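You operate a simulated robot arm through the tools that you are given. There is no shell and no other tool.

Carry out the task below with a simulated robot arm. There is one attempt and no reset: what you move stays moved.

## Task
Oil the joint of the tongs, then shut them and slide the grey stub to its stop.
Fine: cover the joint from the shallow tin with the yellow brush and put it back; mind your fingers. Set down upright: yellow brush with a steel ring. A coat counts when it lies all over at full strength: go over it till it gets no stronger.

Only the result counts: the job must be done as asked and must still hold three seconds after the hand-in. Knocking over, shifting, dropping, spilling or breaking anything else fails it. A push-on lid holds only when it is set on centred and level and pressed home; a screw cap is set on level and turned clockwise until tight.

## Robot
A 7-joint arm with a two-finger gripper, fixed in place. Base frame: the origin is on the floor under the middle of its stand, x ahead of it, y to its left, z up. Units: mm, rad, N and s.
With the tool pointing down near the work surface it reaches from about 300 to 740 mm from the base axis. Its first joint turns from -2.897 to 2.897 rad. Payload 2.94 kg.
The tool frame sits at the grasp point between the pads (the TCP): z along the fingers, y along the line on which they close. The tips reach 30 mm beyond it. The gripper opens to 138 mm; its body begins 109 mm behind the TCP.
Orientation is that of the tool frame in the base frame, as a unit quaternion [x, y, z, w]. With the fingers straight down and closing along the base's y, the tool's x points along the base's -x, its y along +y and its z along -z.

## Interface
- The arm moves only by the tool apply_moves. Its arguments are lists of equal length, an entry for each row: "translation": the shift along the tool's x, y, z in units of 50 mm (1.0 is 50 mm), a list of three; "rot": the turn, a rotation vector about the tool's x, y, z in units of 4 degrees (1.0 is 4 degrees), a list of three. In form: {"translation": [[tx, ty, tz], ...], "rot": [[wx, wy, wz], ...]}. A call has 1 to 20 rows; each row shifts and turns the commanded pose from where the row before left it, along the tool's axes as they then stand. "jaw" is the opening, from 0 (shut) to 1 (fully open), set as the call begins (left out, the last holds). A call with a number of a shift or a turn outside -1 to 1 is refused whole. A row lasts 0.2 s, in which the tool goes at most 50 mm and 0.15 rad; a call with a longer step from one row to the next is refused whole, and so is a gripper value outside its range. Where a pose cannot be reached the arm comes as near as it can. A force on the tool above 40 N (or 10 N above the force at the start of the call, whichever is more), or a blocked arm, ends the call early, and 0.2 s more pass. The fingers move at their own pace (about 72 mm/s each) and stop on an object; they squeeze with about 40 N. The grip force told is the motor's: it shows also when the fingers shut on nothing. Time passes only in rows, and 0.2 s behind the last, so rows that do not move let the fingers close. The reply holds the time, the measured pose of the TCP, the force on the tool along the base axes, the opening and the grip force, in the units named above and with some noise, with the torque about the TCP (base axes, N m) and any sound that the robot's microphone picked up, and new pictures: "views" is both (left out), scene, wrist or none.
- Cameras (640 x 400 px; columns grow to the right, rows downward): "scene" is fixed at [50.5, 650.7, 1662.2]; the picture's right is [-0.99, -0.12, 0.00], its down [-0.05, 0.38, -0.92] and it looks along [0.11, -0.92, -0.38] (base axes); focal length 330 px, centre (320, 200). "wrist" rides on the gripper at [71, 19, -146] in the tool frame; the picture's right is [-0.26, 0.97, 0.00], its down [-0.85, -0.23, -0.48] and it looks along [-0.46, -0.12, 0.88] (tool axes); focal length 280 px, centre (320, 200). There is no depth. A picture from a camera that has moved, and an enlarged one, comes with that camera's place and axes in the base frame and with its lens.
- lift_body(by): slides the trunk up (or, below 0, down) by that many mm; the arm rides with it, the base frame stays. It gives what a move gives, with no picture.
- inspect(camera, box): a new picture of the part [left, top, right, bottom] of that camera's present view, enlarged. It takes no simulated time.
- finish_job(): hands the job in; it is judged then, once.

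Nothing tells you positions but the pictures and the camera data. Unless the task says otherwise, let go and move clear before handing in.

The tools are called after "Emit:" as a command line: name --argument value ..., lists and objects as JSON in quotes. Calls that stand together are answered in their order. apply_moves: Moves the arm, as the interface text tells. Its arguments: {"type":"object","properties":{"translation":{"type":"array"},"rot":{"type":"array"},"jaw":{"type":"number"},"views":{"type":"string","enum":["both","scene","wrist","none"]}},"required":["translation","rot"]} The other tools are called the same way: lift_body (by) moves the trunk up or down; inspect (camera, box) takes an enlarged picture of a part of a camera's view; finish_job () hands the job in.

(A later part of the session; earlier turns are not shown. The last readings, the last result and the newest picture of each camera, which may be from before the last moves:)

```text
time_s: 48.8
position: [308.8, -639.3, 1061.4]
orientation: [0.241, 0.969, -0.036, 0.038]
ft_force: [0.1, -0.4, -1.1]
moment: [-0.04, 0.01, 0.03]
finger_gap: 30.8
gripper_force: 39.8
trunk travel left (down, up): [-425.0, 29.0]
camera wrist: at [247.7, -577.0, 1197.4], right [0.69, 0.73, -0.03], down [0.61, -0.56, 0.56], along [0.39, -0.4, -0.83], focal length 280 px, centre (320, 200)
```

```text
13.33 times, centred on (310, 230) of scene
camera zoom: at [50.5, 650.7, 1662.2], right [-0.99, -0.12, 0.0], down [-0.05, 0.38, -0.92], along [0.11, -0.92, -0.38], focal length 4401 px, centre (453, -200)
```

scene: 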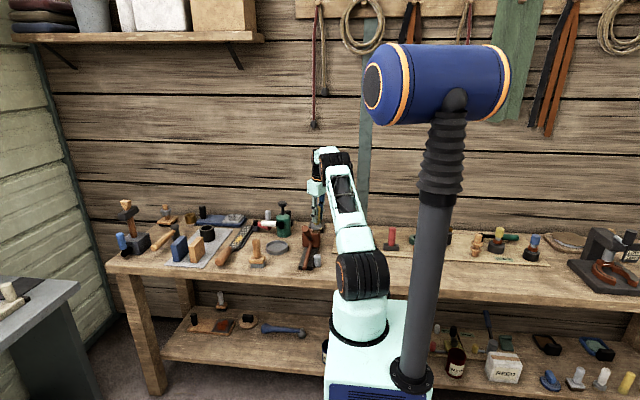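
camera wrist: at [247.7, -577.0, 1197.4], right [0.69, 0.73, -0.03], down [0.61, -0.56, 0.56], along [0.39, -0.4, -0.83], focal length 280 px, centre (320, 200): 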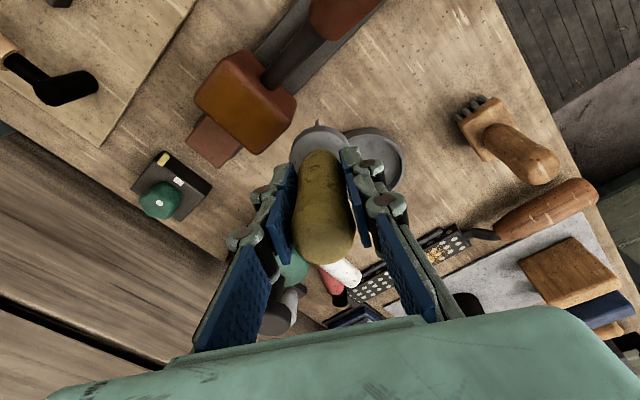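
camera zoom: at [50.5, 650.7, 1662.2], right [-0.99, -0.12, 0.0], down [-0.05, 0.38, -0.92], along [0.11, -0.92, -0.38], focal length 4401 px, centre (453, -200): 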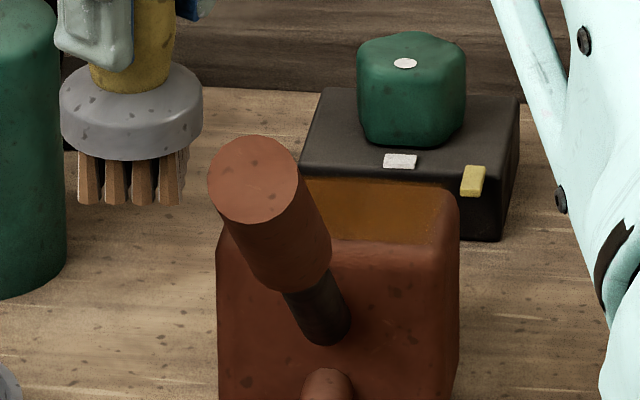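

Emit:
inspect --camera "wrist" --box '[190, 50, 255, 110]'

Emit:
inspect --camera "wrist" --box '[235, 80, 300, 160]'

Emit:
inspect --camera "scene" --box '[305, 222, 325, 238]'

```text
6.67 times, centred on (222, 80) of wrist
camera zoom: at [247.7, -577.0, 1197.4], right [0.69, 0.73, -0.03], down [0.61, -0.56, 0.56], along [0.39, -0.4, -0.83], focal length 1869 px, centre (970, 1000)
```

zoom: 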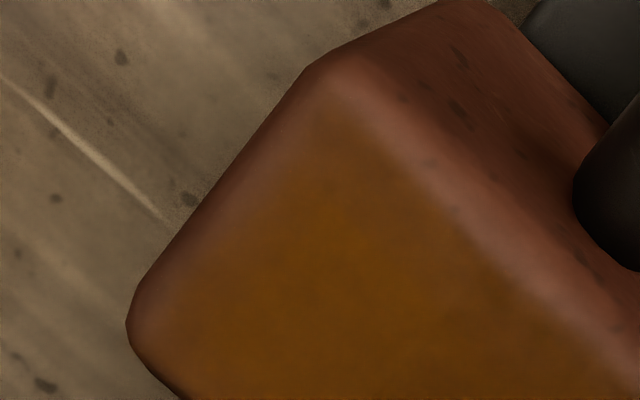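

```text
5.00 times, centred on (268, 120) of wrist
camera zoom: at [247.7, -577.0, 1197.4], right [0.69, 0.73, -0.03], down [0.61, -0.56, 0.56], along [0.39, -0.4, -0.83], focal length 1402 px, centre (582, 600)
```

zoom: 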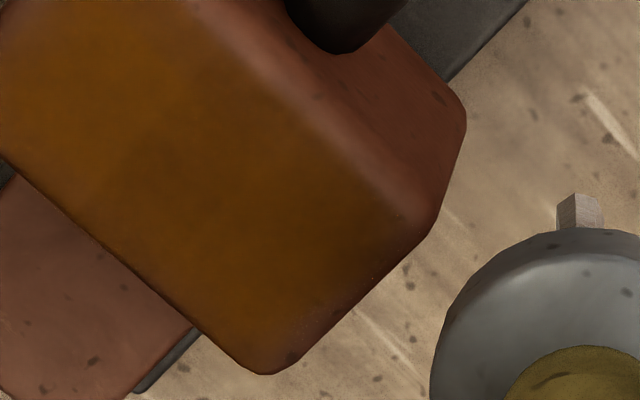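

```text
16.00 times, centred on (315, 230) of scene
camera zoom: at [50.5, 650.7, 1662.2], right [-0.99, -0.12, 0.0], down [-0.05, 0.38, -0.92], along [0.11, -0.92, -0.38], focal length 5281 px, centre (400, -280)
```

zoom: 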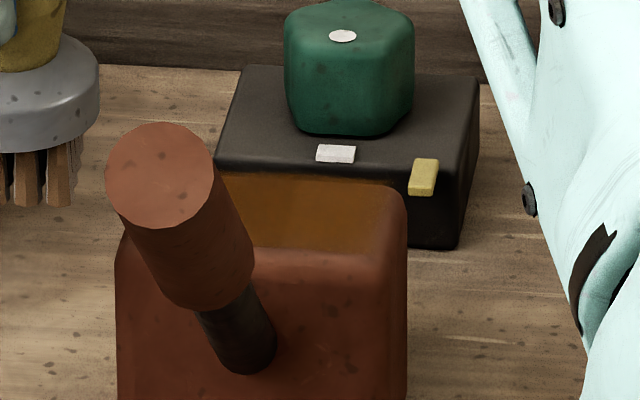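

The amber film fades only at the rounded edges and looks nearly unchanged from the previous set, but the bristles look dry again. I'll re-dip once more and make a final, wider set of passes.

Emit:
apply_moves --translation '[[-0.485, 0.302, 0.545], [-0.485, 0.302, 0.545], [-0.485, 0.302, 0.545], [0, 0, 0]]' --rot '[[0, 0, 0], [0, 0, 0], [0, 0, 0], [0, 0, 0]]' --views "none"

```text
time_s: 49.8
position: [398.8, -641.4, 982.3]
orientation: [0.242, 0.969, -0.036, 0.038]
ft_force: [0.3, 0.3, -1.7]
moment: [0.0, -0.01, -0.04]
finger_gap: 30.6
gripper_force: 40.0
trunk travel left (down, up): [-425.0, 29.0]
```

Emit:
apply_moves --translation '[[0.0325, 0.019, 0.358], [0.0325, 0.019, 0.358], [0.0027, 0.0016, 0.03], [0, 0, 0], [0, 0, 0]]' --rot '[[0, 0, 0], [0, 0, 0], [0, 0, 0], [0, 0, 0], [0, 0, 0]]' --views "none"

Emit:
inspect --camera "scene" --box '[255, 215, 305, 265]'

```text
time_s: 51.0
position: [398.9, -641.4, 947.6]
orientation: [0.242, 0.969, -0.036, 0.037]
ft_force: [-0.2, 0.3, -2.2]
moment: [0.0, 0.01, 0.02]
finger_gap: 30.5
gripper_force: 39.9
trunk travel left (down, up): [-425.0, 29.0]
```

```text
8.00 times, centred on (280, 240) of scene
camera zoom: at [50.5, 650.7, 1662.2], right [-0.99, -0.12, 0.0], down [-0.05, 0.38, -0.92], along [0.11, -0.92, -0.38], focal length 2641 px, centre (640, -120)
```

zoom: 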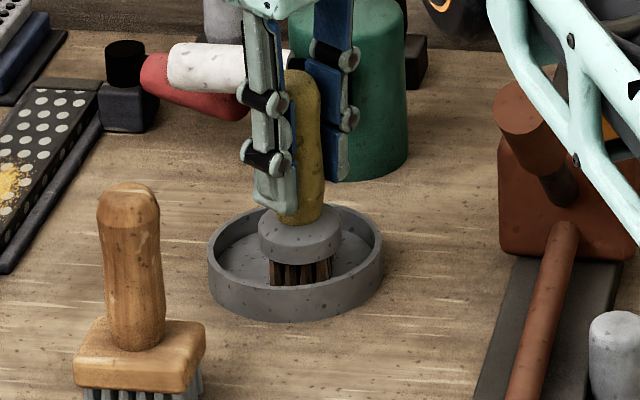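

Emit:
apply_moves --translation '[[0.0045, 0.0026, 0.05], [0, 0, 0], [0, 0, 0]]' --rot '[[0, 0, 0], [0, 0, 0], [0, 0, 0]]' --views "none"

Emit:
apply_moves --translation '[[-0.081, -0.047, -0.895], [0.442, -0.349, -0.484], [0.442, -0.349, -0.484], [0.442, -0.349, -0.484], [0.244, -0.52, 0.156], [0.244, -0.52, 0.156], [0, 0, 0]]' --rot '[[0, 0, 0], [0, 0, 0], [0, 0, 0], [0, 0, 0], [0, 0, 0], [0, 0, 0], [0, 0, 0]]' --views "none"

```text
time_s: 51.8
position: [398.0, -641.7, 945.9]
orientation: [0.241, 0.969, -0.036, 0.039]
ft_force: [-0.2, 1.4, 2.1]
moment: [0.2, 0.05, 0.0]
finger_gap: 30.4
gripper_force: 40.6
trunk travel left (down, up): [-425.0, 29.0]
```

```text
time_s: 53.4
position: [267.8, -693.5, 1043.9]
orientation: [0.241, 0.969, -0.036, 0.038]
ft_force: [-0.3, 1.0, -1.6]
moment: [0.01, -0.01, 0.03]
finger_gap: 30.4
gripper_force: 40.5
out of reach, approached as far as the arm can: row 2, 3, 4, 5, 6
trunk travel left (down, up): [-425.0, 29.0]
```

Emit:
apply_moves --translation '[[0.02, 0.0115, 0.219], [0, 0, 0], [0.176, -0.094, -0.011], [0.176, -0.094, -0.011], [0.176, -0.094, -0.011], [0.176, -0.094, -0.011], [0.176, -0.094, -0.011], [0.083, 0.159, -0.016], [-0.176, 0.094, 0.011], [-0.176, 0.094, 0.011], [-0.176, 0.094, 0.011], [-0.176, 0.094, 0.011], [-0.176, 0.094, 0.011], [-0.176, 0.094, 0.011], [0, 0, 0]]' --rot '[[0, 0, 0], [0, 0, 0], [0, 0, 0], [0, 0, 0], [0, 0, 0], [0, 0, 0], [0, 0, 0], [0, 0, 0], [0, 0, 0], [0, 0, 0], [0, 0, 0], [0, 0, 0], [0, 0, 0], [0, 0, 0], [0, 0, 0]]' --views "wrist"

Emit:
inspect --camera "scene" --box '[290, 205, 330, 245]'

```text
time_s: 56.6
position: [277.2, -681.6, 1032.3]
orientation: [0.242, 0.969, -0.037, 0.038]
ft_force: [-0.4, -0.3, -1.5]
moment: [-0.02, 0.02, -0.01]
finger_gap: 30.8
gripper_force: 40.0
trunk travel left (down, up): [-425.0, 29.0]
camera wrist: at [217.1, -619.2, 1169.1], right [0.69, 0.73, -0.03], down [0.61, -0.56, 0.56], along [0.39, -0.4, -0.83], focal length 280 px, centre (320, 200)
```

wrist: 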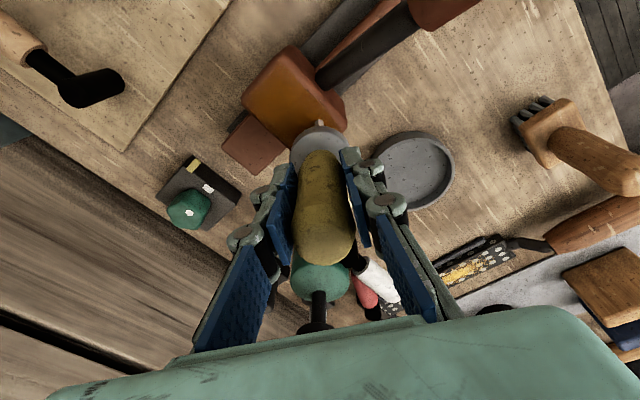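

```text
10.00 times, centred on (310, 225) of scene
camera zoom: at [50.5, 650.7, 1662.2], right [-0.99, -0.12, 0.0], down [-0.05, 0.38, -0.92], along [0.11, -0.92, -0.38], focal length 3301 px, centre (420, -50)
```

zoom: 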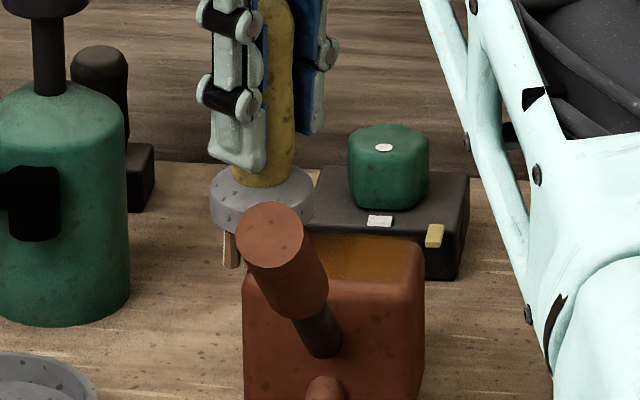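

Emit:
apply_moves --translation '[[0.0036, 0.0021, 0.04], [0.176, -0.094, -0.011], [0.176, -0.094, -0.011], [0.176, -0.094, -0.011], [0.176, -0.094, -0.011], [0.176, -0.094, -0.011], [0.176, -0.094, -0.011], [0, 0, 0]]' --rot '[[0, 0, 0], [0, 0, 0], [0, 0, 0], [0, 0, 0], [0, 0, 0], [0, 0, 0], [0, 0, 0], [0, 0, 0]]' --views "none"

Emit:
inspect --camera "scene" --box '[290, 205, 330, 245]'

```text
time_s: 58.4
position: [220.2, -679.5, 1032.1]
orientation: [0.242, 0.969, -0.037, 0.038]
ft_force: [9.6, 0.1, 12.6]
moment: [0.23, -0.68, -0.11]
finger_gap: 30.8
gripper_force: 39.8
trunk travel left (down, up): [-425.0, 29.0]
```

```text
10.00 times, centred on (310, 225) of scene
camera zoom: at [50.5, 650.7, 1662.2], right [-0.99, -0.12, 0.0], down [-0.05, 0.38, -0.92], along [0.11, -0.92, -0.38], focal length 3301 px, centre (420, -50)
```

zoom: 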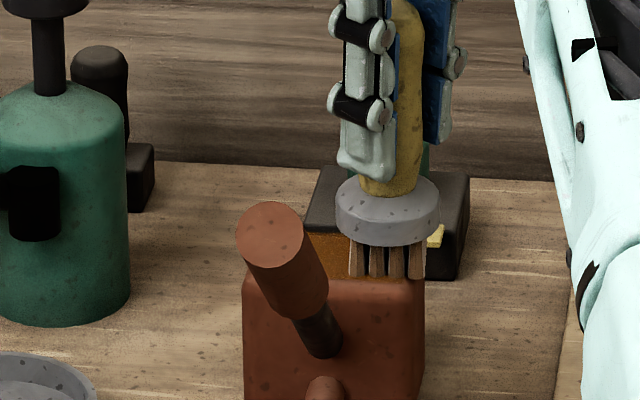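

Emit:
apply_moves --translation '[[0.092, 0.176, -0.0177], [-0.176, 0.094, 0.011], [-0.176, 0.094, 0.011], [-0.176, 0.094, 0.011], [-0.176, 0.094, 0.011], [-0.176, 0.094, 0.011], [-0.102, -0.194, 0.0195], [-0.102, -0.194, 0.0195], [0.176, -0.094, -0.011], [0.176, -0.094, -0.011], [0.176, -0.094, -0.011], [0.176, -0.094, -0.011], [0.176, -0.094, -0.011], [0, 0, 0]]' --rot '[[0, 0, 0], [0, 0, 0], [0, 0, 0], [0, 0, 0], [0, 0, 0], [0, 0, 0], [0, 0, 0], [0, 0, 0], [0, 0, 0], [0, 0, 0], [0, 0, 0], [0, 0, 0], [0, 0, 0], [0, 0, 0]]' --views "none"

Emit:
inspect --camera "scene" --box '[290, 205, 330, 245]'

```text
time_s: 61.4
position: [220.1, -692.0, 1031.6]
orientation: [0.241, 0.969, -0.038, 0.038]
ft_force: [10.2, -0.3, 10.6]
moment: [0.07, -0.82, -0.12]
finger_gap: 30.6
gripper_force: 40.4
trunk travel left (down, up): [-425.0, 29.0]
```

```text
10.00 times, centred on (310, 225) of scene
camera zoom: at [50.5, 650.7, 1662.2], right [-0.99, -0.12, 0.0], down [-0.05, 0.38, -0.92], along [0.11, -0.92, -0.38], focal length 3301 px, centre (420, -50)
```

zoom: 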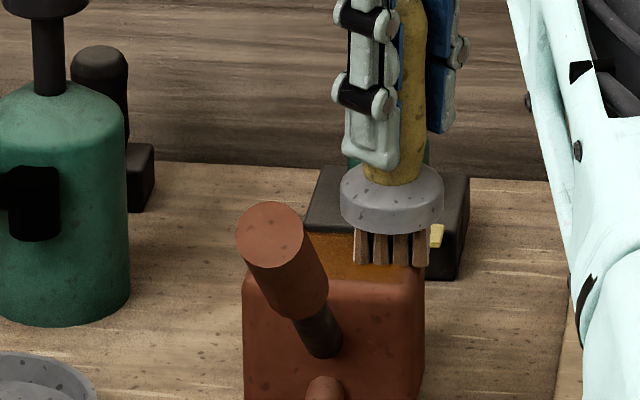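

Emit:
apply_moves --translation '[[-0.176, 0.094, 0.011], [-0.176, 0.094, 0.011], [-0.176, 0.094, 0.011], [-0.176, 0.094, 0.011], [-0.176, 0.094, 0.011], [0.092, 0.176, -0.0177], [0.176, -0.094, -0.011], [0.176, -0.094, -0.011], [0.176, -0.094, -0.011], [0.176, -0.094, -0.011], [0.176, -0.094, -0.011], [0.12, 0.229, -0.023], [-0.176, 0.094, 0.011], [-0.176, 0.094, 0.011], [-0.176, 0.094, 0.011], [-0.176, 0.094, 0.011], [-0.176, 0.094, 0.011], [0, 0, 0]]' --rot '[[0, 0, 0], [0, 0, 0], [0, 0, 0], [0, 0, 0], [0, 0, 0], [0, 0, 0], [0, 0, 0], [0, 0, 0], [0, 0, 0], [0, 0, 0], [0, 0, 0], [0, 0, 0], [0, 0, 0], [0, 0, 0], [0, 0, 0], [0, 0, 0], [0, 0, 0], [0, 0, 0]]' --views "none"

Emit:
apply_moves --translation '[[-0.054, -0.031, -0.597], [-0.19, 0.47, -0.02], [-0.19, 0.3, -0.02], [0, 0, 0]]' --rot '[[0, 0, 0], [0, 0, 0], [0, 0, 0], [0, 0, 0]]' --views "wrist"

Emit:
inspect --camera "wrist" --box '[180, 40, 320, 170]'

Emit:
inspect --camera "scene" --box '[295, 215, 325, 245]'

```text
time_s: 65.2
position: [266.6, -670.3, 1031.3]
orientation: [0.243, 0.969, -0.038, 0.038]
ft_force: [-7.9, 0.2, 9.4]
moment: [0.1, 0.57, 0.06]
finger_gap: 30.6
gripper_force: 39.6
trunk travel left (down, up): [-425.0, 29.0]
```

```text
time_s: 66.2
position: [303.0, -645.4, 1063.6]
orientation: [0.242, 0.969, -0.036, 0.038]
ft_force: [-0.7, 0.3, -2.7]
moment: [0.02, 0.04, -0.04]
finger_gap: 30.4
gripper_force: 39.8
trunk travel left (down, up): [-425.0, 29.0]
camera wrist: at [243.1, -583.2, 1199.5], right [0.69, 0.73, -0.03], down [0.61, -0.56, 0.56], along [0.39, -0.4, -0.83], focal length 280 px, centre (320, 200)
```

wrist: 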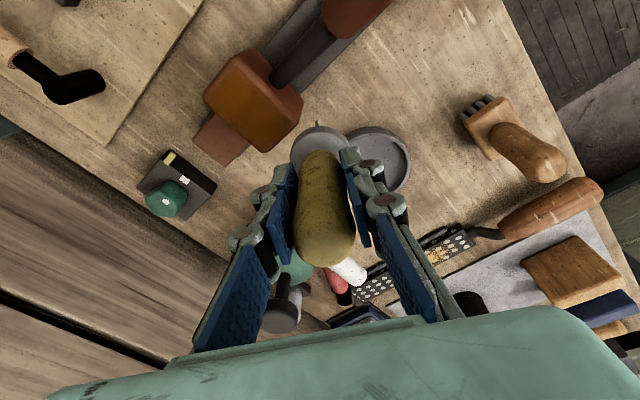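

```text
3.08 times, centred on (250, 105) of wrist
camera zoom: at [243.1, -583.2, 1199.5], right [0.69, 0.73, -0.03], down [0.61, -0.56, 0.56], along [0.39, -0.4, -0.83], focal length 863 px, centre (535, 492)
```

zoom: 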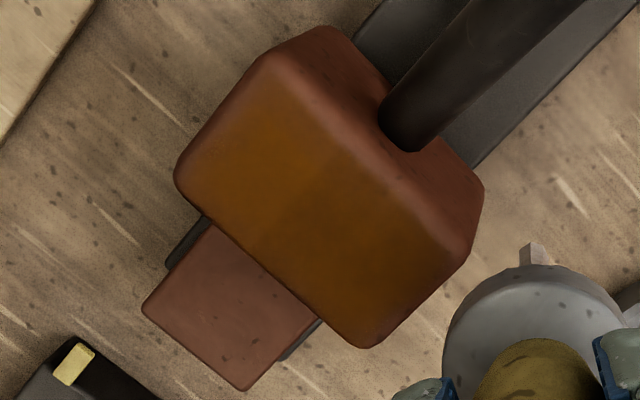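

```text
13.33 times, centred on (310, 230) of scene
camera zoom: at [50.5, 650.7, 1662.2], right [-0.99, -0.12, 0.0], down [-0.05, 0.38, -0.92], along [0.11, -0.92, -0.38], focal length 4401 px, centre (453, -200)
```

zoom: 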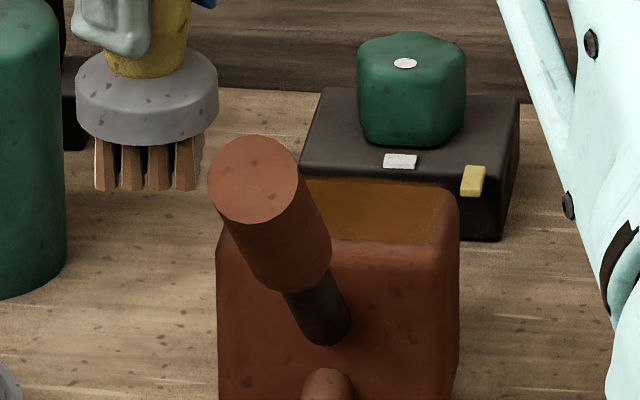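

The coat looks exactly as strong as after the previous set, so it has saturated. Now I return the brush: untilt and move above its original spot (347.6, -522).

Emit:
apply_moves --translation '[[-0.166, 0.62, 0.224], [-0.166, 0.62, 0.224], [0, 0, 0], [0, 0, 0], [0.365, 0.689, 0], [0.365, 0.689, 0], [0, 0, 0]]' --rot '[[0, 0, 0], [0, 0, 0], [-0.376, 0.649, 0], [-0.376, 0.649, 0], [0, 0, 0], [0, 0, 0], [0, 0, 0]]' --views "both"

Emit:
inspect --camera "scene" --box '[250, 200, 320, 270]'

```text
time_s: 67.8
position: [347.9, -523.2, 1038.3]
orientation: [0.242, 0.97, 0.0, 0.0]
ft_force: [-0.1, -0.1, -1.2]
moment: [0.01, -0.01, 0.0]
finger_gap: 30.5
gripper_force: 40.0
trunk travel left (down, up): [-425.0, 29.0]
camera wrist: at [295.6, -473.2, 1183.7], right [0.68, 0.73, 0.0], down [0.64, -0.6, 0.48], along [0.35, -0.33, -0.88], focal length 280 px, centre (320, 200)
```

scene: 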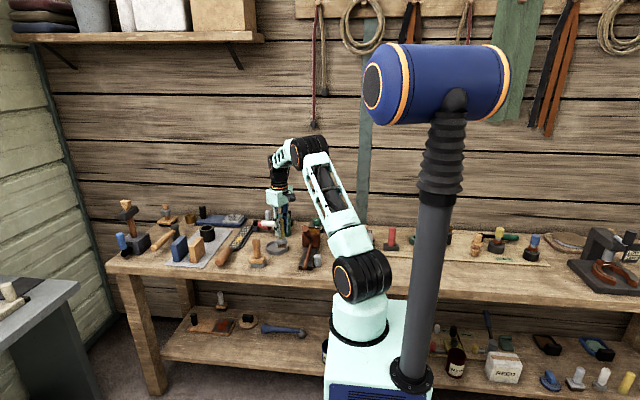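
wrist: 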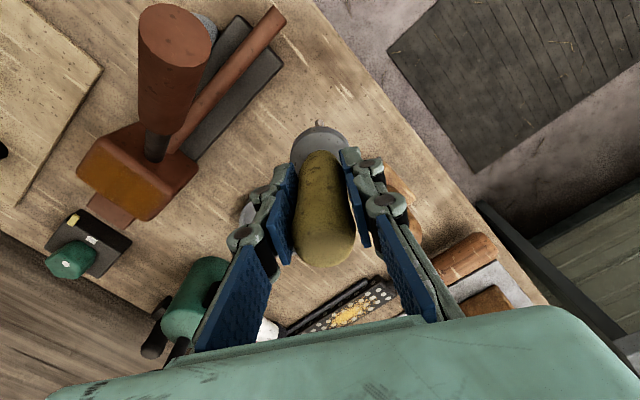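

```text
5.71 times, centred on (285, 235) of scene
camera zoom: at [50.5, 650.7, 1662.2], right [-0.99, -0.12, 0.0], down [-0.05, 0.38, -0.92], along [0.11, -0.92, -0.38], focal length 1886 px, centre (520, 0)
```

zoom: 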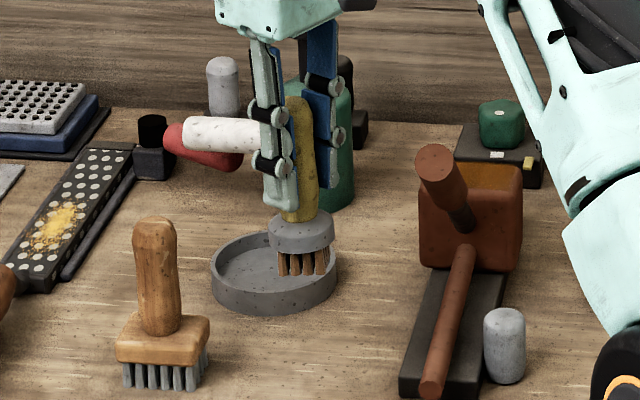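

Emit:
apply_moves --translation '[[0, 0.02, 0.8], [0, 0, 0.8], [0, 0, 0.3], [0, 0, 0]]' --rot '[[0, 0, 0], [0, 0, 0], [0, 0, 0], [0, 0, 0]]' --views "scene"

Emit:
inspect --camera "scene" --box '[260, 225, 305, 270]'

```text
time_s: 68.8
position: [350.3, -521.5, 945.1]
orientation: [0.241, 0.97, 0.0, 0.0]
ft_force: [0.6, -0.4, -1.7]
moment: [-0.03, 0.0, 0.0]
finger_gap: 30.5
gripper_force: 39.5
trunk travel left (down, up): [-425.0, 29.0]
```

scene: 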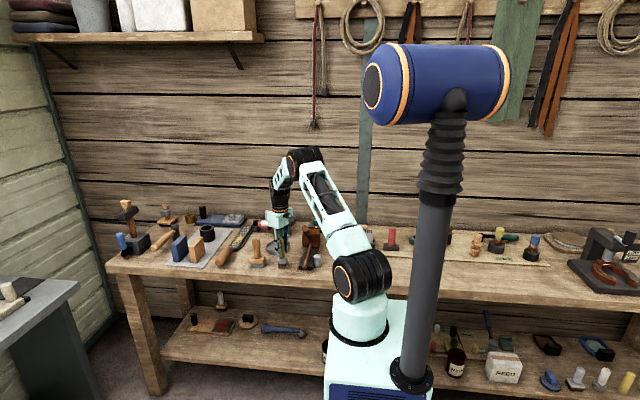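

```text
8.89 times, centred on (282, 248) of scene
camera zoom: at [50.5, 650.7, 1662.2], right [-0.99, -0.12, 0.0], down [-0.05, 0.38, -0.92], along [0.11, -0.92, -0.38], focal length 2934 px, centre (653, -222)
```

zoom: 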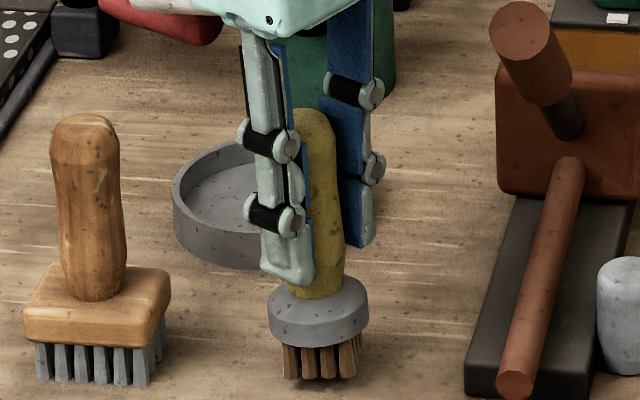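

Emit:
inspect --camera "scene" --box '[272, 236, 294, 270]'

Emit:
inspect --camera "wrist" --box '[270, 100, 370, 270]'

```text
11.76 times, centred on (283, 253) of scene
camera zoom: at [50.5, 650.7, 1662.2], right [-0.99, -0.12, 0.0], down [-0.05, 0.38, -0.92], along [0.11, -0.92, -0.38], focal length 3883 px, centre (755, -424)
```

zoom: 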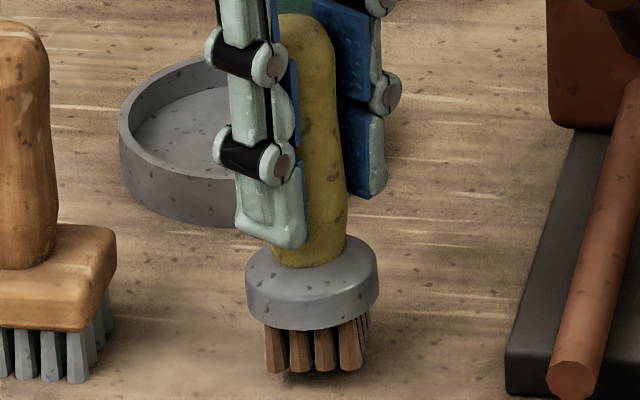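

```text
2.35 times, centred on (320, 185) of wrist
camera zoom: at [297.0, -472.2, 1089.6], right [0.68, 0.73, 0.0], down [0.64, -0.6, 0.48], along [0.35, -0.33, -0.88], focal length 660 px, centre (320, 235)
```

zoom: 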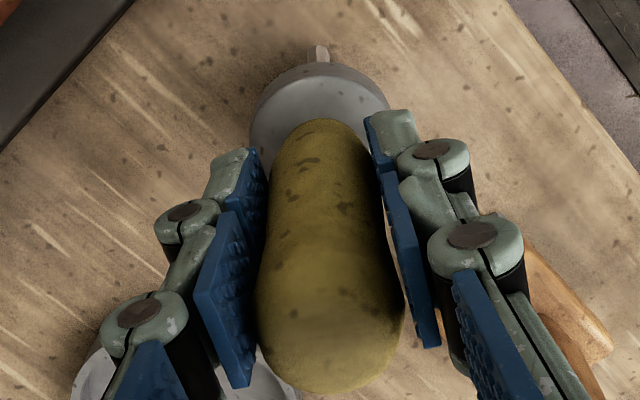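

The brush hangs essentially vertical over its original place. I lower it gently to feel the bench.

Emit:
apply_moves --translation '[[0.04, -0.01, 0.08], [0, 0, 0]]' --rot '[[0, 0, 0], [0, 0, 0]]' --views "none"

Emit:
apply_moves --translation '[[0, 0, 0.04], [0, 0, 0]]' --rot '[[0, 0, 0], [0, 0, 0]]' --views "none"

```text
time_s: 69.4
position: [346.6, -522.2, 941.1]
orientation: [0.242, 0.97, 0.001, 0.0]
ft_force: [0.6, -0.2, -1.6]
moment: [0.01, -0.02, -0.02]
finger_gap: 30.6
gripper_force: 40.0
trunk travel left (down, up): [-425.0, 29.0]
```

```text
time_s: 70.0
position: [347.6, -521.9, 938.8]
orientation: [0.241, 0.97, 0.0, 0.001]
ft_force: [0.5, -0.8, -0.7]
moment: [-0.02, 0.04, 0.0]
finger_gap: 30.6
gripper_force: 40.4
trunk travel left (down, up): [-425.0, 29.0]
```

Emit:
apply_moves --translation '[[0, 0, 0.03], [0, 0, 0]]' --rot '[[0, 0, 0], [0, 0, 0]]' --views "none"

Emit:
inspect --camera "scene" --box '[272, 236, 294, 270]'

```text
time_s: 70.6
position: [346.6, -522.3, 937.9]
orientation: [0.242, 0.97, -0.001, 0.002]
ft_force: [-0.7, 0.0, 8.1]
moment: [-0.13, -0.25, 0.03]
finger_gap: 30.4
gripper_force: 39.6
trunk travel left (down, up): [-425.0, 29.0]
```

```text
11.76 times, centred on (283, 253) of scene
camera zoom: at [50.5, 650.7, 1662.2], right [-0.99, -0.12, 0.0], down [-0.05, 0.38, -0.92], along [0.11, -0.92, -0.38], focal length 3883 px, centre (755, -424)
```

zoom: 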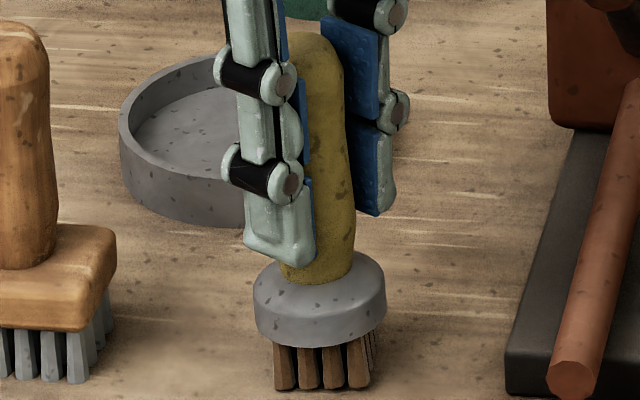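

The brush stands on the bench (8 N contact). I open the fingers and check that it stays upright.

Emit:
apply_moves --translation '[[0, 0, -0.02], [0, 0, 0], [0, 0, 0]]' --rot '[[0, 0, 0], [0, 0, 0], [0, 0, 0]]' --jaw 0.5 --views "both"

Emit:
inspect --camera "scene" --box '[260, 225, 305, 270]'

```text
time_s: 71.4
position: [346.2, -522.6, 937.8]
orientation: [0.243, 0.97, 0.0, 0.0]
ft_force: [-0.5, 0.2, 0.1]
moment: [-0.02, 0.01, 0.0]
finger_gap: 68.9
gripper_force: 0.0
trunk travel left (down, up): [-425.0, 29.0]
camera wrist: at [293.6, -471.4, 1082.0], right [0.68, 0.73, 0.0], down [0.64, -0.6, 0.48], along [0.35, -0.33, -0.88], focal length 280 px, centre (320, 200)
```

scene: 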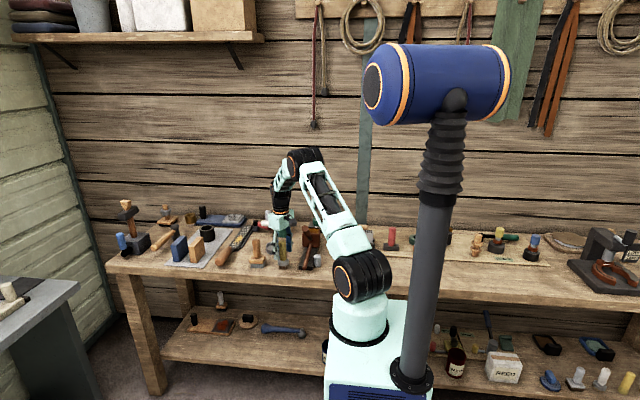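
wrist: 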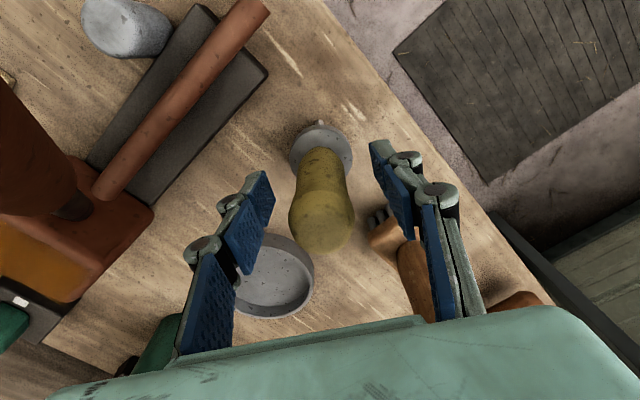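

```text
8.89 times, centred on (282, 248) of scene
camera zoom: at [50.5, 650.7, 1662.2], right [-0.99, -0.12, 0.0], down [-0.05, 0.38, -0.92], along [0.11, -0.92, -0.38], focal length 2934 px, centre (653, -222)
```

zoom: 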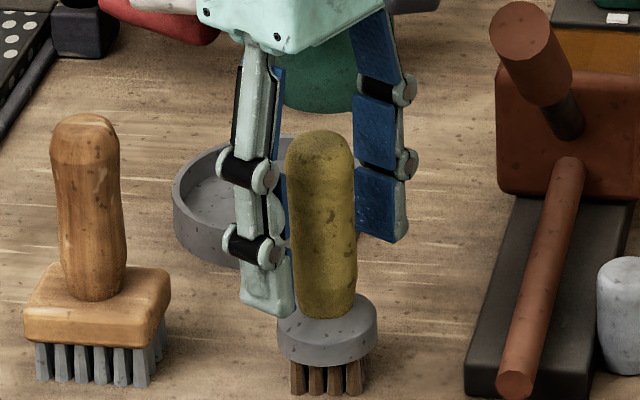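

The brush stands upright on its own at its original spot. I raise the gripper clear, then examine the tongs' handle from the side.

Emit:
apply_moves --translation '[[0, 0, -0.5], [0, 0, -0.8], [0, 0, -0.9], [0, 0, -0.9], [0, 0, -0.6], [0, 0, 0]]' --rot '[[0, 0, 0], [0, 0, 0], [0, 0, 0], [0, 0, 0], [0, 0, 0], [0, 0, 0]]' --views "both"

Emit:
inspect --camera "wrist" --box '[130, 10, 320, 200]'

Emit:
inspect --camera "scene" --box '[285, 215, 340, 275]'

```text
time_s: 72.8
position: [345.5, -522.4, 1122.6]
orientation: [0.241, 0.97, 0.0, 0.0]
ft_force: [0.1, 0.5, -0.4]
moment: [0.0, -0.01, 0.01]
finger_gap: 69.1
gripper_force: 0.2
trunk travel left (down, up): [-425.0, 29.0]
camera wrist: at [293.5, -472.0, 1266.9], right [0.68, 0.73, 0.0], down [0.64, -0.6, 0.48], along [0.35, -0.33, -0.88], focal length 280 px, centre (320, 200)
```

scene: 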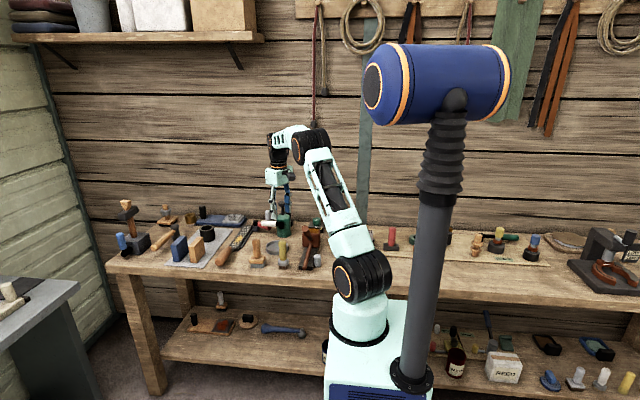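
wrist: 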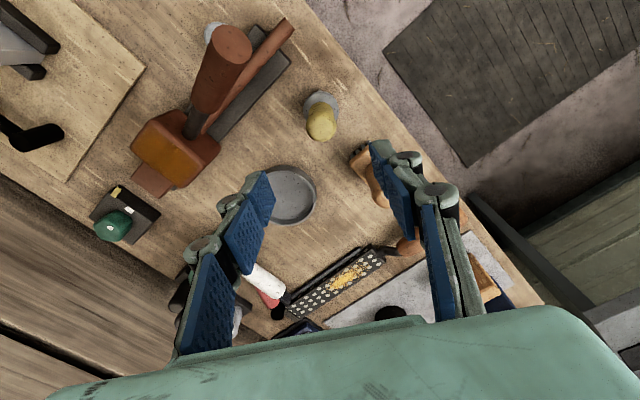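

```text
2.11 times, centred on (225, 105) of wrist
camera zoom: at [293.5, -472.0, 1266.9], right [0.68, 0.73, 0.0], down [0.64, -0.6, 0.48], along [0.35, -0.33, -0.88], focal length 590 px, centre (520, 400)
```

zoom: 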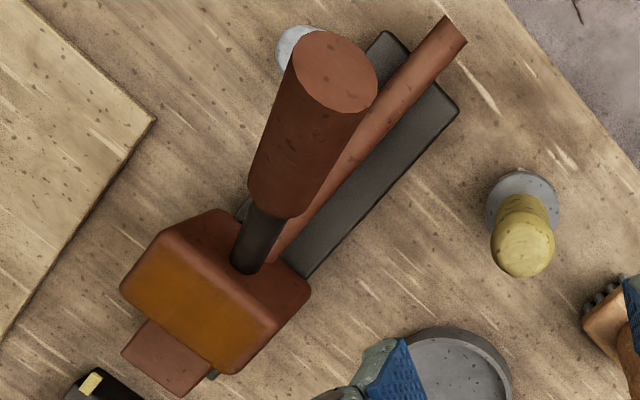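

```text
6.67 times, centred on (312, 245) of scene
camera zoom: at [50.5, 650.7, 1662.2], right [-0.99, -0.12, 0.0], down [-0.05, 0.38, -0.92], along [0.11, -0.92, -0.38], focal length 2201 px, centre (370, -100)
```

zoom: 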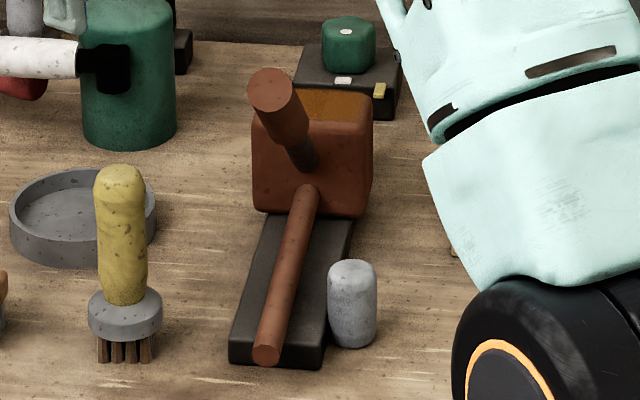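

Emit:
inspect --camera "scene" --box '[300, 250, 330, 275]'

Emit:
inspect --camera "wrist" --box '[190, 0, 270, 60]'

```text
16.00 times, centred on (315, 262) of scene
camera zoom: at [50.5, 650.7, 1662.2], right [-0.99, -0.12, 0.0], down [-0.05, 0.38, -0.92], along [0.11, -0.92, -0.38], focal length 5281 px, centre (400, -800)
```

zoom: 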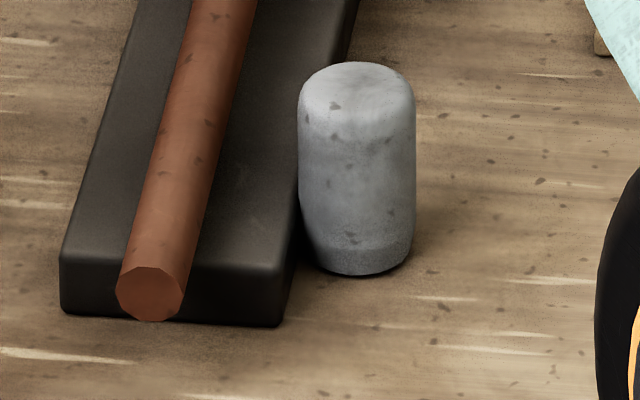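

```text
6.67 times, centred on (230, 30) of wrist
camera zoom: at [293.5, -472.0, 1266.9], right [0.68, 0.73, 0.0], down [0.64, -0.6, 0.48], along [0.35, -0.33, -0.88], focal length 1869 px, centre (920, 1333)
```

zoom: 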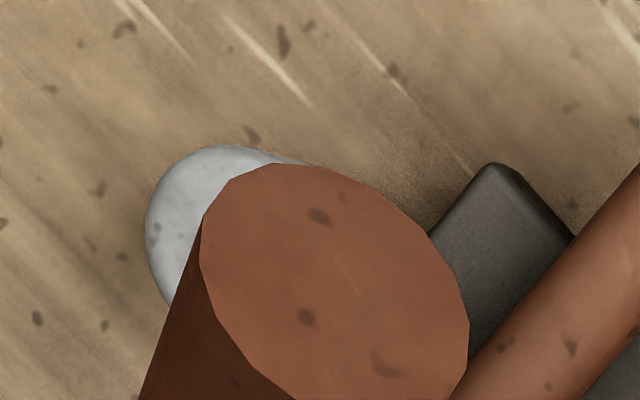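

The coat looks even and the brush stands fine. Next I close the fingers, yaw back to zero and hover above the raised handle's grip to push it down from above (keeping the fingers out of the gap between the handles).

Emit:
apply_moves --translation '[[0, 0, 0], [0, 0, 0], [0, 0, 0], [0, 0, 0], [0, 0, 0], [0, 0, 0], [0, 0, 0], [0.915, -0.126, 0], [0.915, -0.126, 0], [0, 0, 0]]' --rot '[[0, 0, -1], [0, 0, -1], [0, 0, -1], [0, 0, -1], [0, 0, -1], [0, 0, -1], [0, 0, -1], [0, 0, 0], [0, 0, 0], [0, 0, 0]]' --jaw 0.0 --views "both"

Emit:
inspect --camera "scene" --box '[270, 200, 340, 270]'

```text
time_s: 75.0
position: [257.3, -534.0, 1120.6]
orientation: [0.0, 1.0, 0.0, 0.0]
ft_force: [-0.3, 0.0, 0.3]
moment: [0.03, -0.01, 0.0]
finger_gap: 0.0
gripper_force: 29.1
trunk travel left (down, up): [-425.0, 29.0]
camera wrist: at [185.6, -514.7, 1265.2], right [0.26, 0.97, 0.0], down [0.85, -0.23, 0.48], along [0.46, -0.12, -0.88], focal length 280 px, centre (320, 200)
```

scene: 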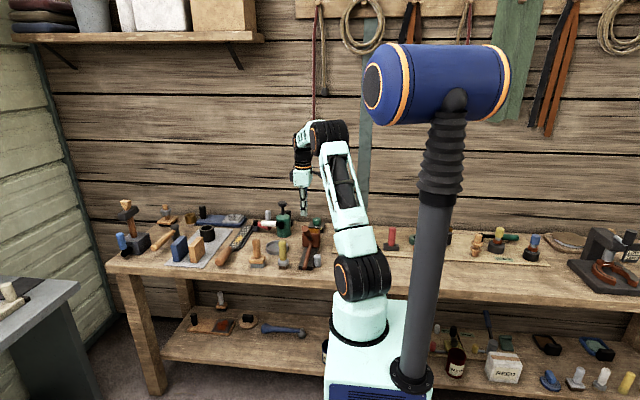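
wrist: 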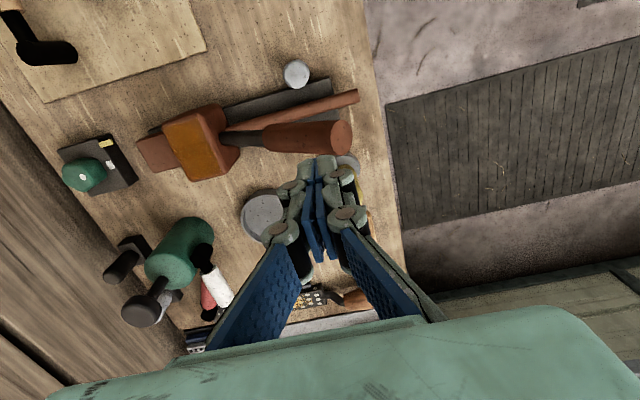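

```text
5.71 times, centred on (305, 235) of scene
camera zoom: at [50.5, 650.7, 1662.2], right [-0.99, -0.12, 0.0], down [-0.05, 0.38, -0.92], along [0.11, -0.92, -0.38], focal length 1886 px, centre (406, 0)
```

zoom: 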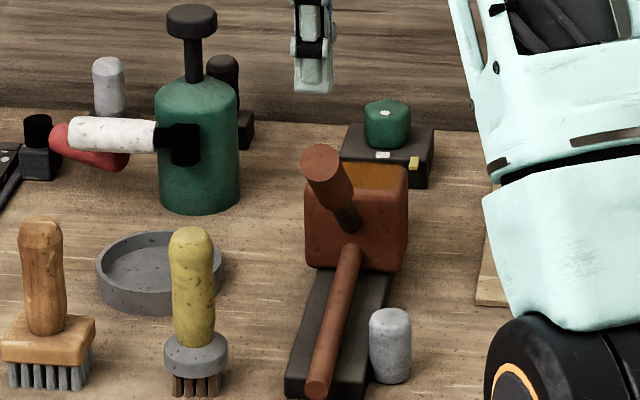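

Emit:
apply_moves --translation '[[0.06, 0, 0.6], [0, 0, 0.2], [0, 0, 0.1], [0, 0, 0.1], [0, 0, 0]]' --rot '[[0, 0, 0], [0, 0, 0], [0, 0, 0], [0, 0, 0], [0, 0, 0]]' --views "both"

Emit:
inspect --camera "scene" --box '[280, 205, 340, 265]'

```text
time_s: 76.2
position: [252.5, -533.4, 1072.8]
orientation: [0.0, 1.0, 0.0, -0.001]
ft_force: [0.0, -2.5, 2.9]
moment: [-0.07, 0.02, 0.01]
finger_gap: 0.2
gripper_force: 28.1
trunk travel left (down, up): [-425.0, 29.0]
camera wrist: at [181.9, -514.5, 1216.2], right [0.26, 0.96, 0.0], down [0.85, -0.23, 0.48], along [0.46, -0.13, -0.88], focal length 280 px, centre (320, 200)
```

scene: 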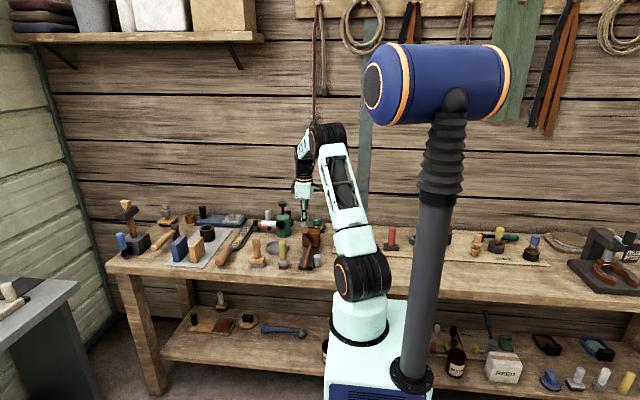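
wrist: 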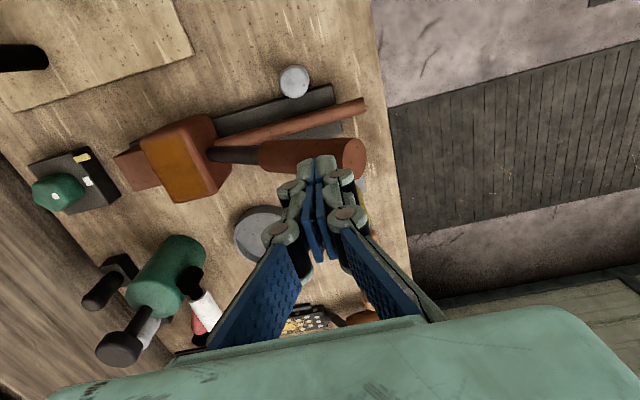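

```text
6.67 times, centred on (310, 235) of scene
camera zoom: at [50.5, 650.7, 1662.2], right [-0.99, -0.12, 0.0], down [-0.05, 0.38, -0.92], along [0.11, -0.92, -0.38], focal length 2201 px, centre (387, -33)
```

zoom: 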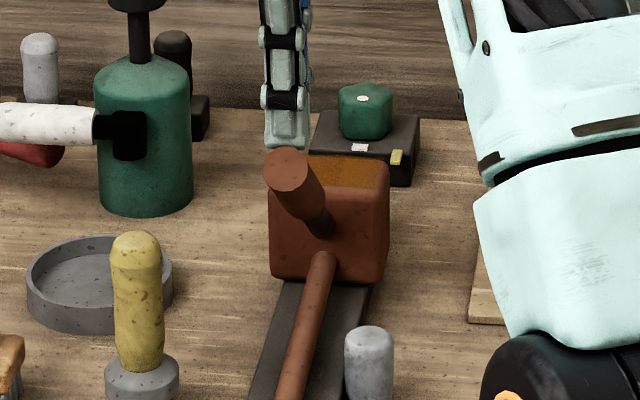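

Contact made. I keep pushing down in small rows.

Emit:
apply_moves --translation '[[0, 0, 0.1], [0, 0, 0.1], [0, 0, 0.1], [0, 0, 0.1], [0, 0, 0.1], [0, 0, 0.1], [0, 0, 0]]' --rot '[[0, 0, 0], [0, 0, 0], [0, 0, 0], [0, 0, 0], [0, 0, 0], [0, 0, 0], [0, 0, 0]]' --views "wrist"

Emit:
inspect --camera "scene" --box '[280, 205, 340, 265]'

```text
time_s: 77.8
position: [252.1, -533.8, 1042.3]
orientation: [0.0, 1.0, 0.0, 0.0]
ft_force: [0.0, 0.6, 4.5]
moment: [0.02, 0.03, -0.04]
finger_gap: 0.0
gripper_force: 28.7
trunk travel left (down, up): [-425.0, 29.0]
camera wrist: at [182.3, -513.9, 1186.9], right [0.26, 0.97, 0.0], down [0.85, -0.23, 0.48], along [0.46, -0.12, -0.88], focal length 280 px, centre (320, 200)
```

wrist: 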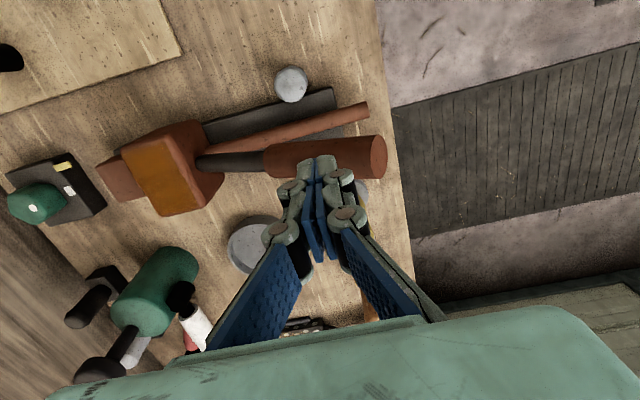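

```text
6.67 times, centred on (310, 235) of scene
camera zoom: at [50.5, 650.7, 1662.2], right [-0.99, -0.12, 0.0], down [-0.05, 0.38, -0.92], along [0.11, -0.92, -0.38], focal length 2201 px, centre (387, -33)
```

zoom: 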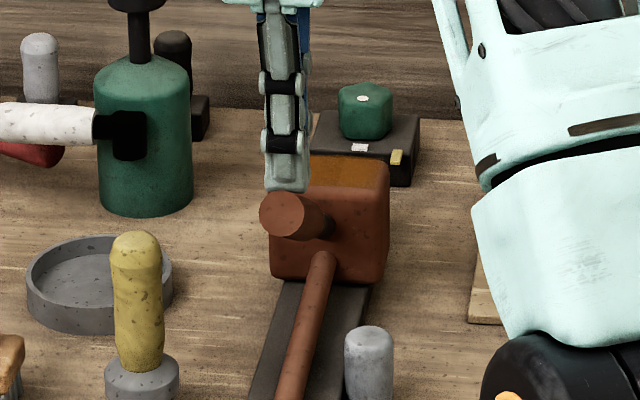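

Emit:
apply_moves --translation '[[0, 0, 0.1], [0, 0, 0.1], [0, 0, 0.1], [0, 0, 0.1], [0, 0, 0.1], [0, 0, 0.1], [0, 0, 0.1], [0, 0, 0.1], [0, 0, 0]]' --rot '[[0, 0, 0], [0, 0, 0], [0, 0, 0], [0, 0, 0], [0, 0, 0], [0, 0, 0], [0, 0, 0], [0, 0, 0], [0, 0, 0]]' --views "wrist"

Emit:
inspect --camera "scene" --box '[280, 205, 340, 275]'

```text
time_s: 79.8
position: [252.9, -532.0, 1001.8]
orientation: [0.0, 1.0, -0.001, 0.0]
ft_force: [0.0, 1.2, 4.7]
moment: [0.07, -0.02, -0.02]
finger_gap: 0.0
gripper_force: 28.5
trunk travel left (down, up): [-425.0, 29.0]
camera wrist: at [181.7, -513.8, 1146.0], right [0.26, 0.96, 0.0], down [0.85, -0.23, 0.48], along [0.46, -0.12, -0.88], focal length 280 px, centre (320, 200)
```

wrist: 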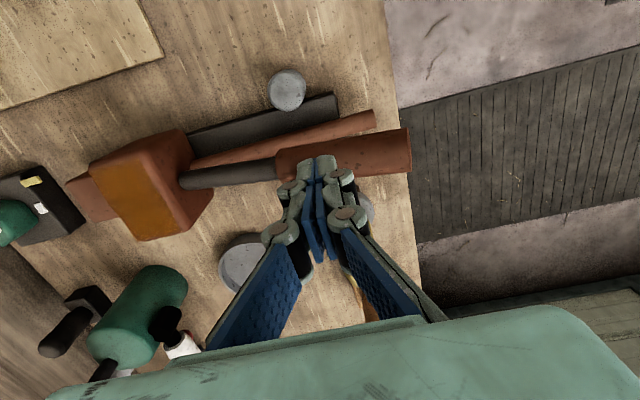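

```text
5.71 times, centred on (310, 240) of scene
camera zoom: at [50.5, 650.7, 1662.2], right [-0.99, -0.12, 0.0], down [-0.05, 0.38, -0.92], along [0.11, -0.92, -0.38], focal length 1886 px, centre (377, -29)
```

zoom: 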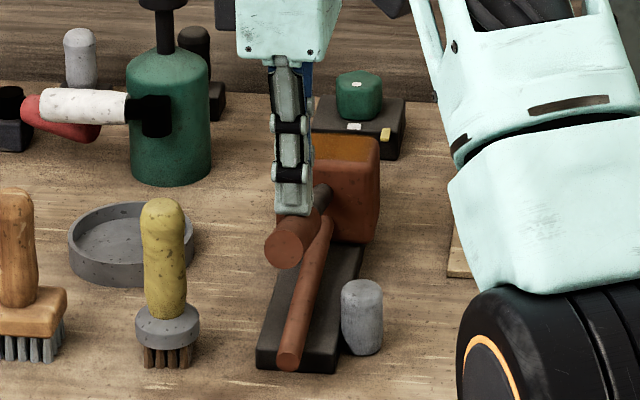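

Emit:
apply_moves --translation '[[0, 0, 0.1], [0, 0, 0.1], [0, 0, 0.1], [0, 0, 0.1], [0, 0, 0.1], [0, 0, 0.1], [0, 0, 0]]' --rot '[[0, 0, 0], [0, 0, 0], [0, 0, 0], [0, 0, 0], [0, 0, 0], [0, 0, 0], [0, 0, 0]]' --views "wrist"

Emit:
inspect --camera "scene" --box '[280, 205, 340, 275]'

```text
time_s: 81.0
position: [252.1, -536.2, 985.9]
orientation: [0.0, 1.0, -0.005, 0.003]
ft_force: [-2.5, 4.1, 19.0]
moment: [0.23, 0.11, 0.01]
finger_gap: 0.4
gripper_force: 28.2
trunk travel left (down, up): [-425.0, 29.0]
stopped in row 5: the force on the tool passed its limit at 44 N (the readings are from after the stop); the commanded pose is now the measured one
camera wrist: at [181.3, -515.0, 1130.5], right [0.26, 0.96, -0.01], down [0.85, -0.23, 0.48], along [0.46, -0.13, -0.88], focal length 280 px, centre (320, 200)
```

wrist: 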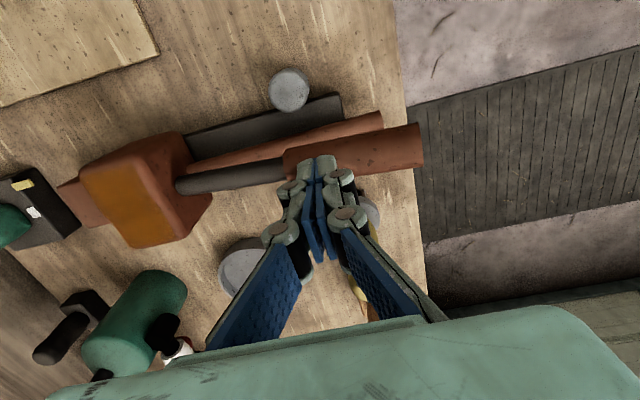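

```text
5.71 times, centred on (310, 240) of scene
camera zoom: at [50.5, 650.7, 1662.2], right [-0.99, -0.12, 0.0], down [-0.05, 0.38, -0.92], along [0.11, -0.92, -0.38], focal length 1886 px, centre (377, -29)
```

zoom: 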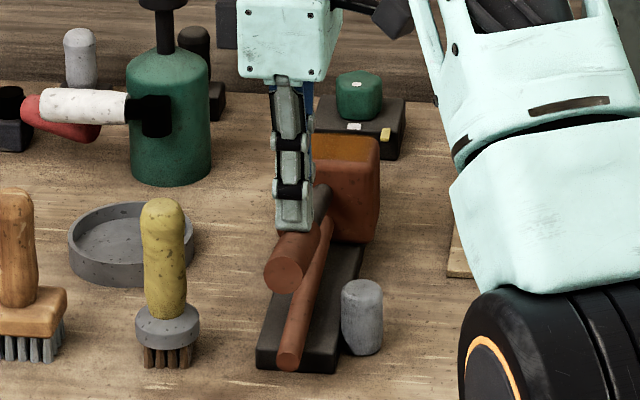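

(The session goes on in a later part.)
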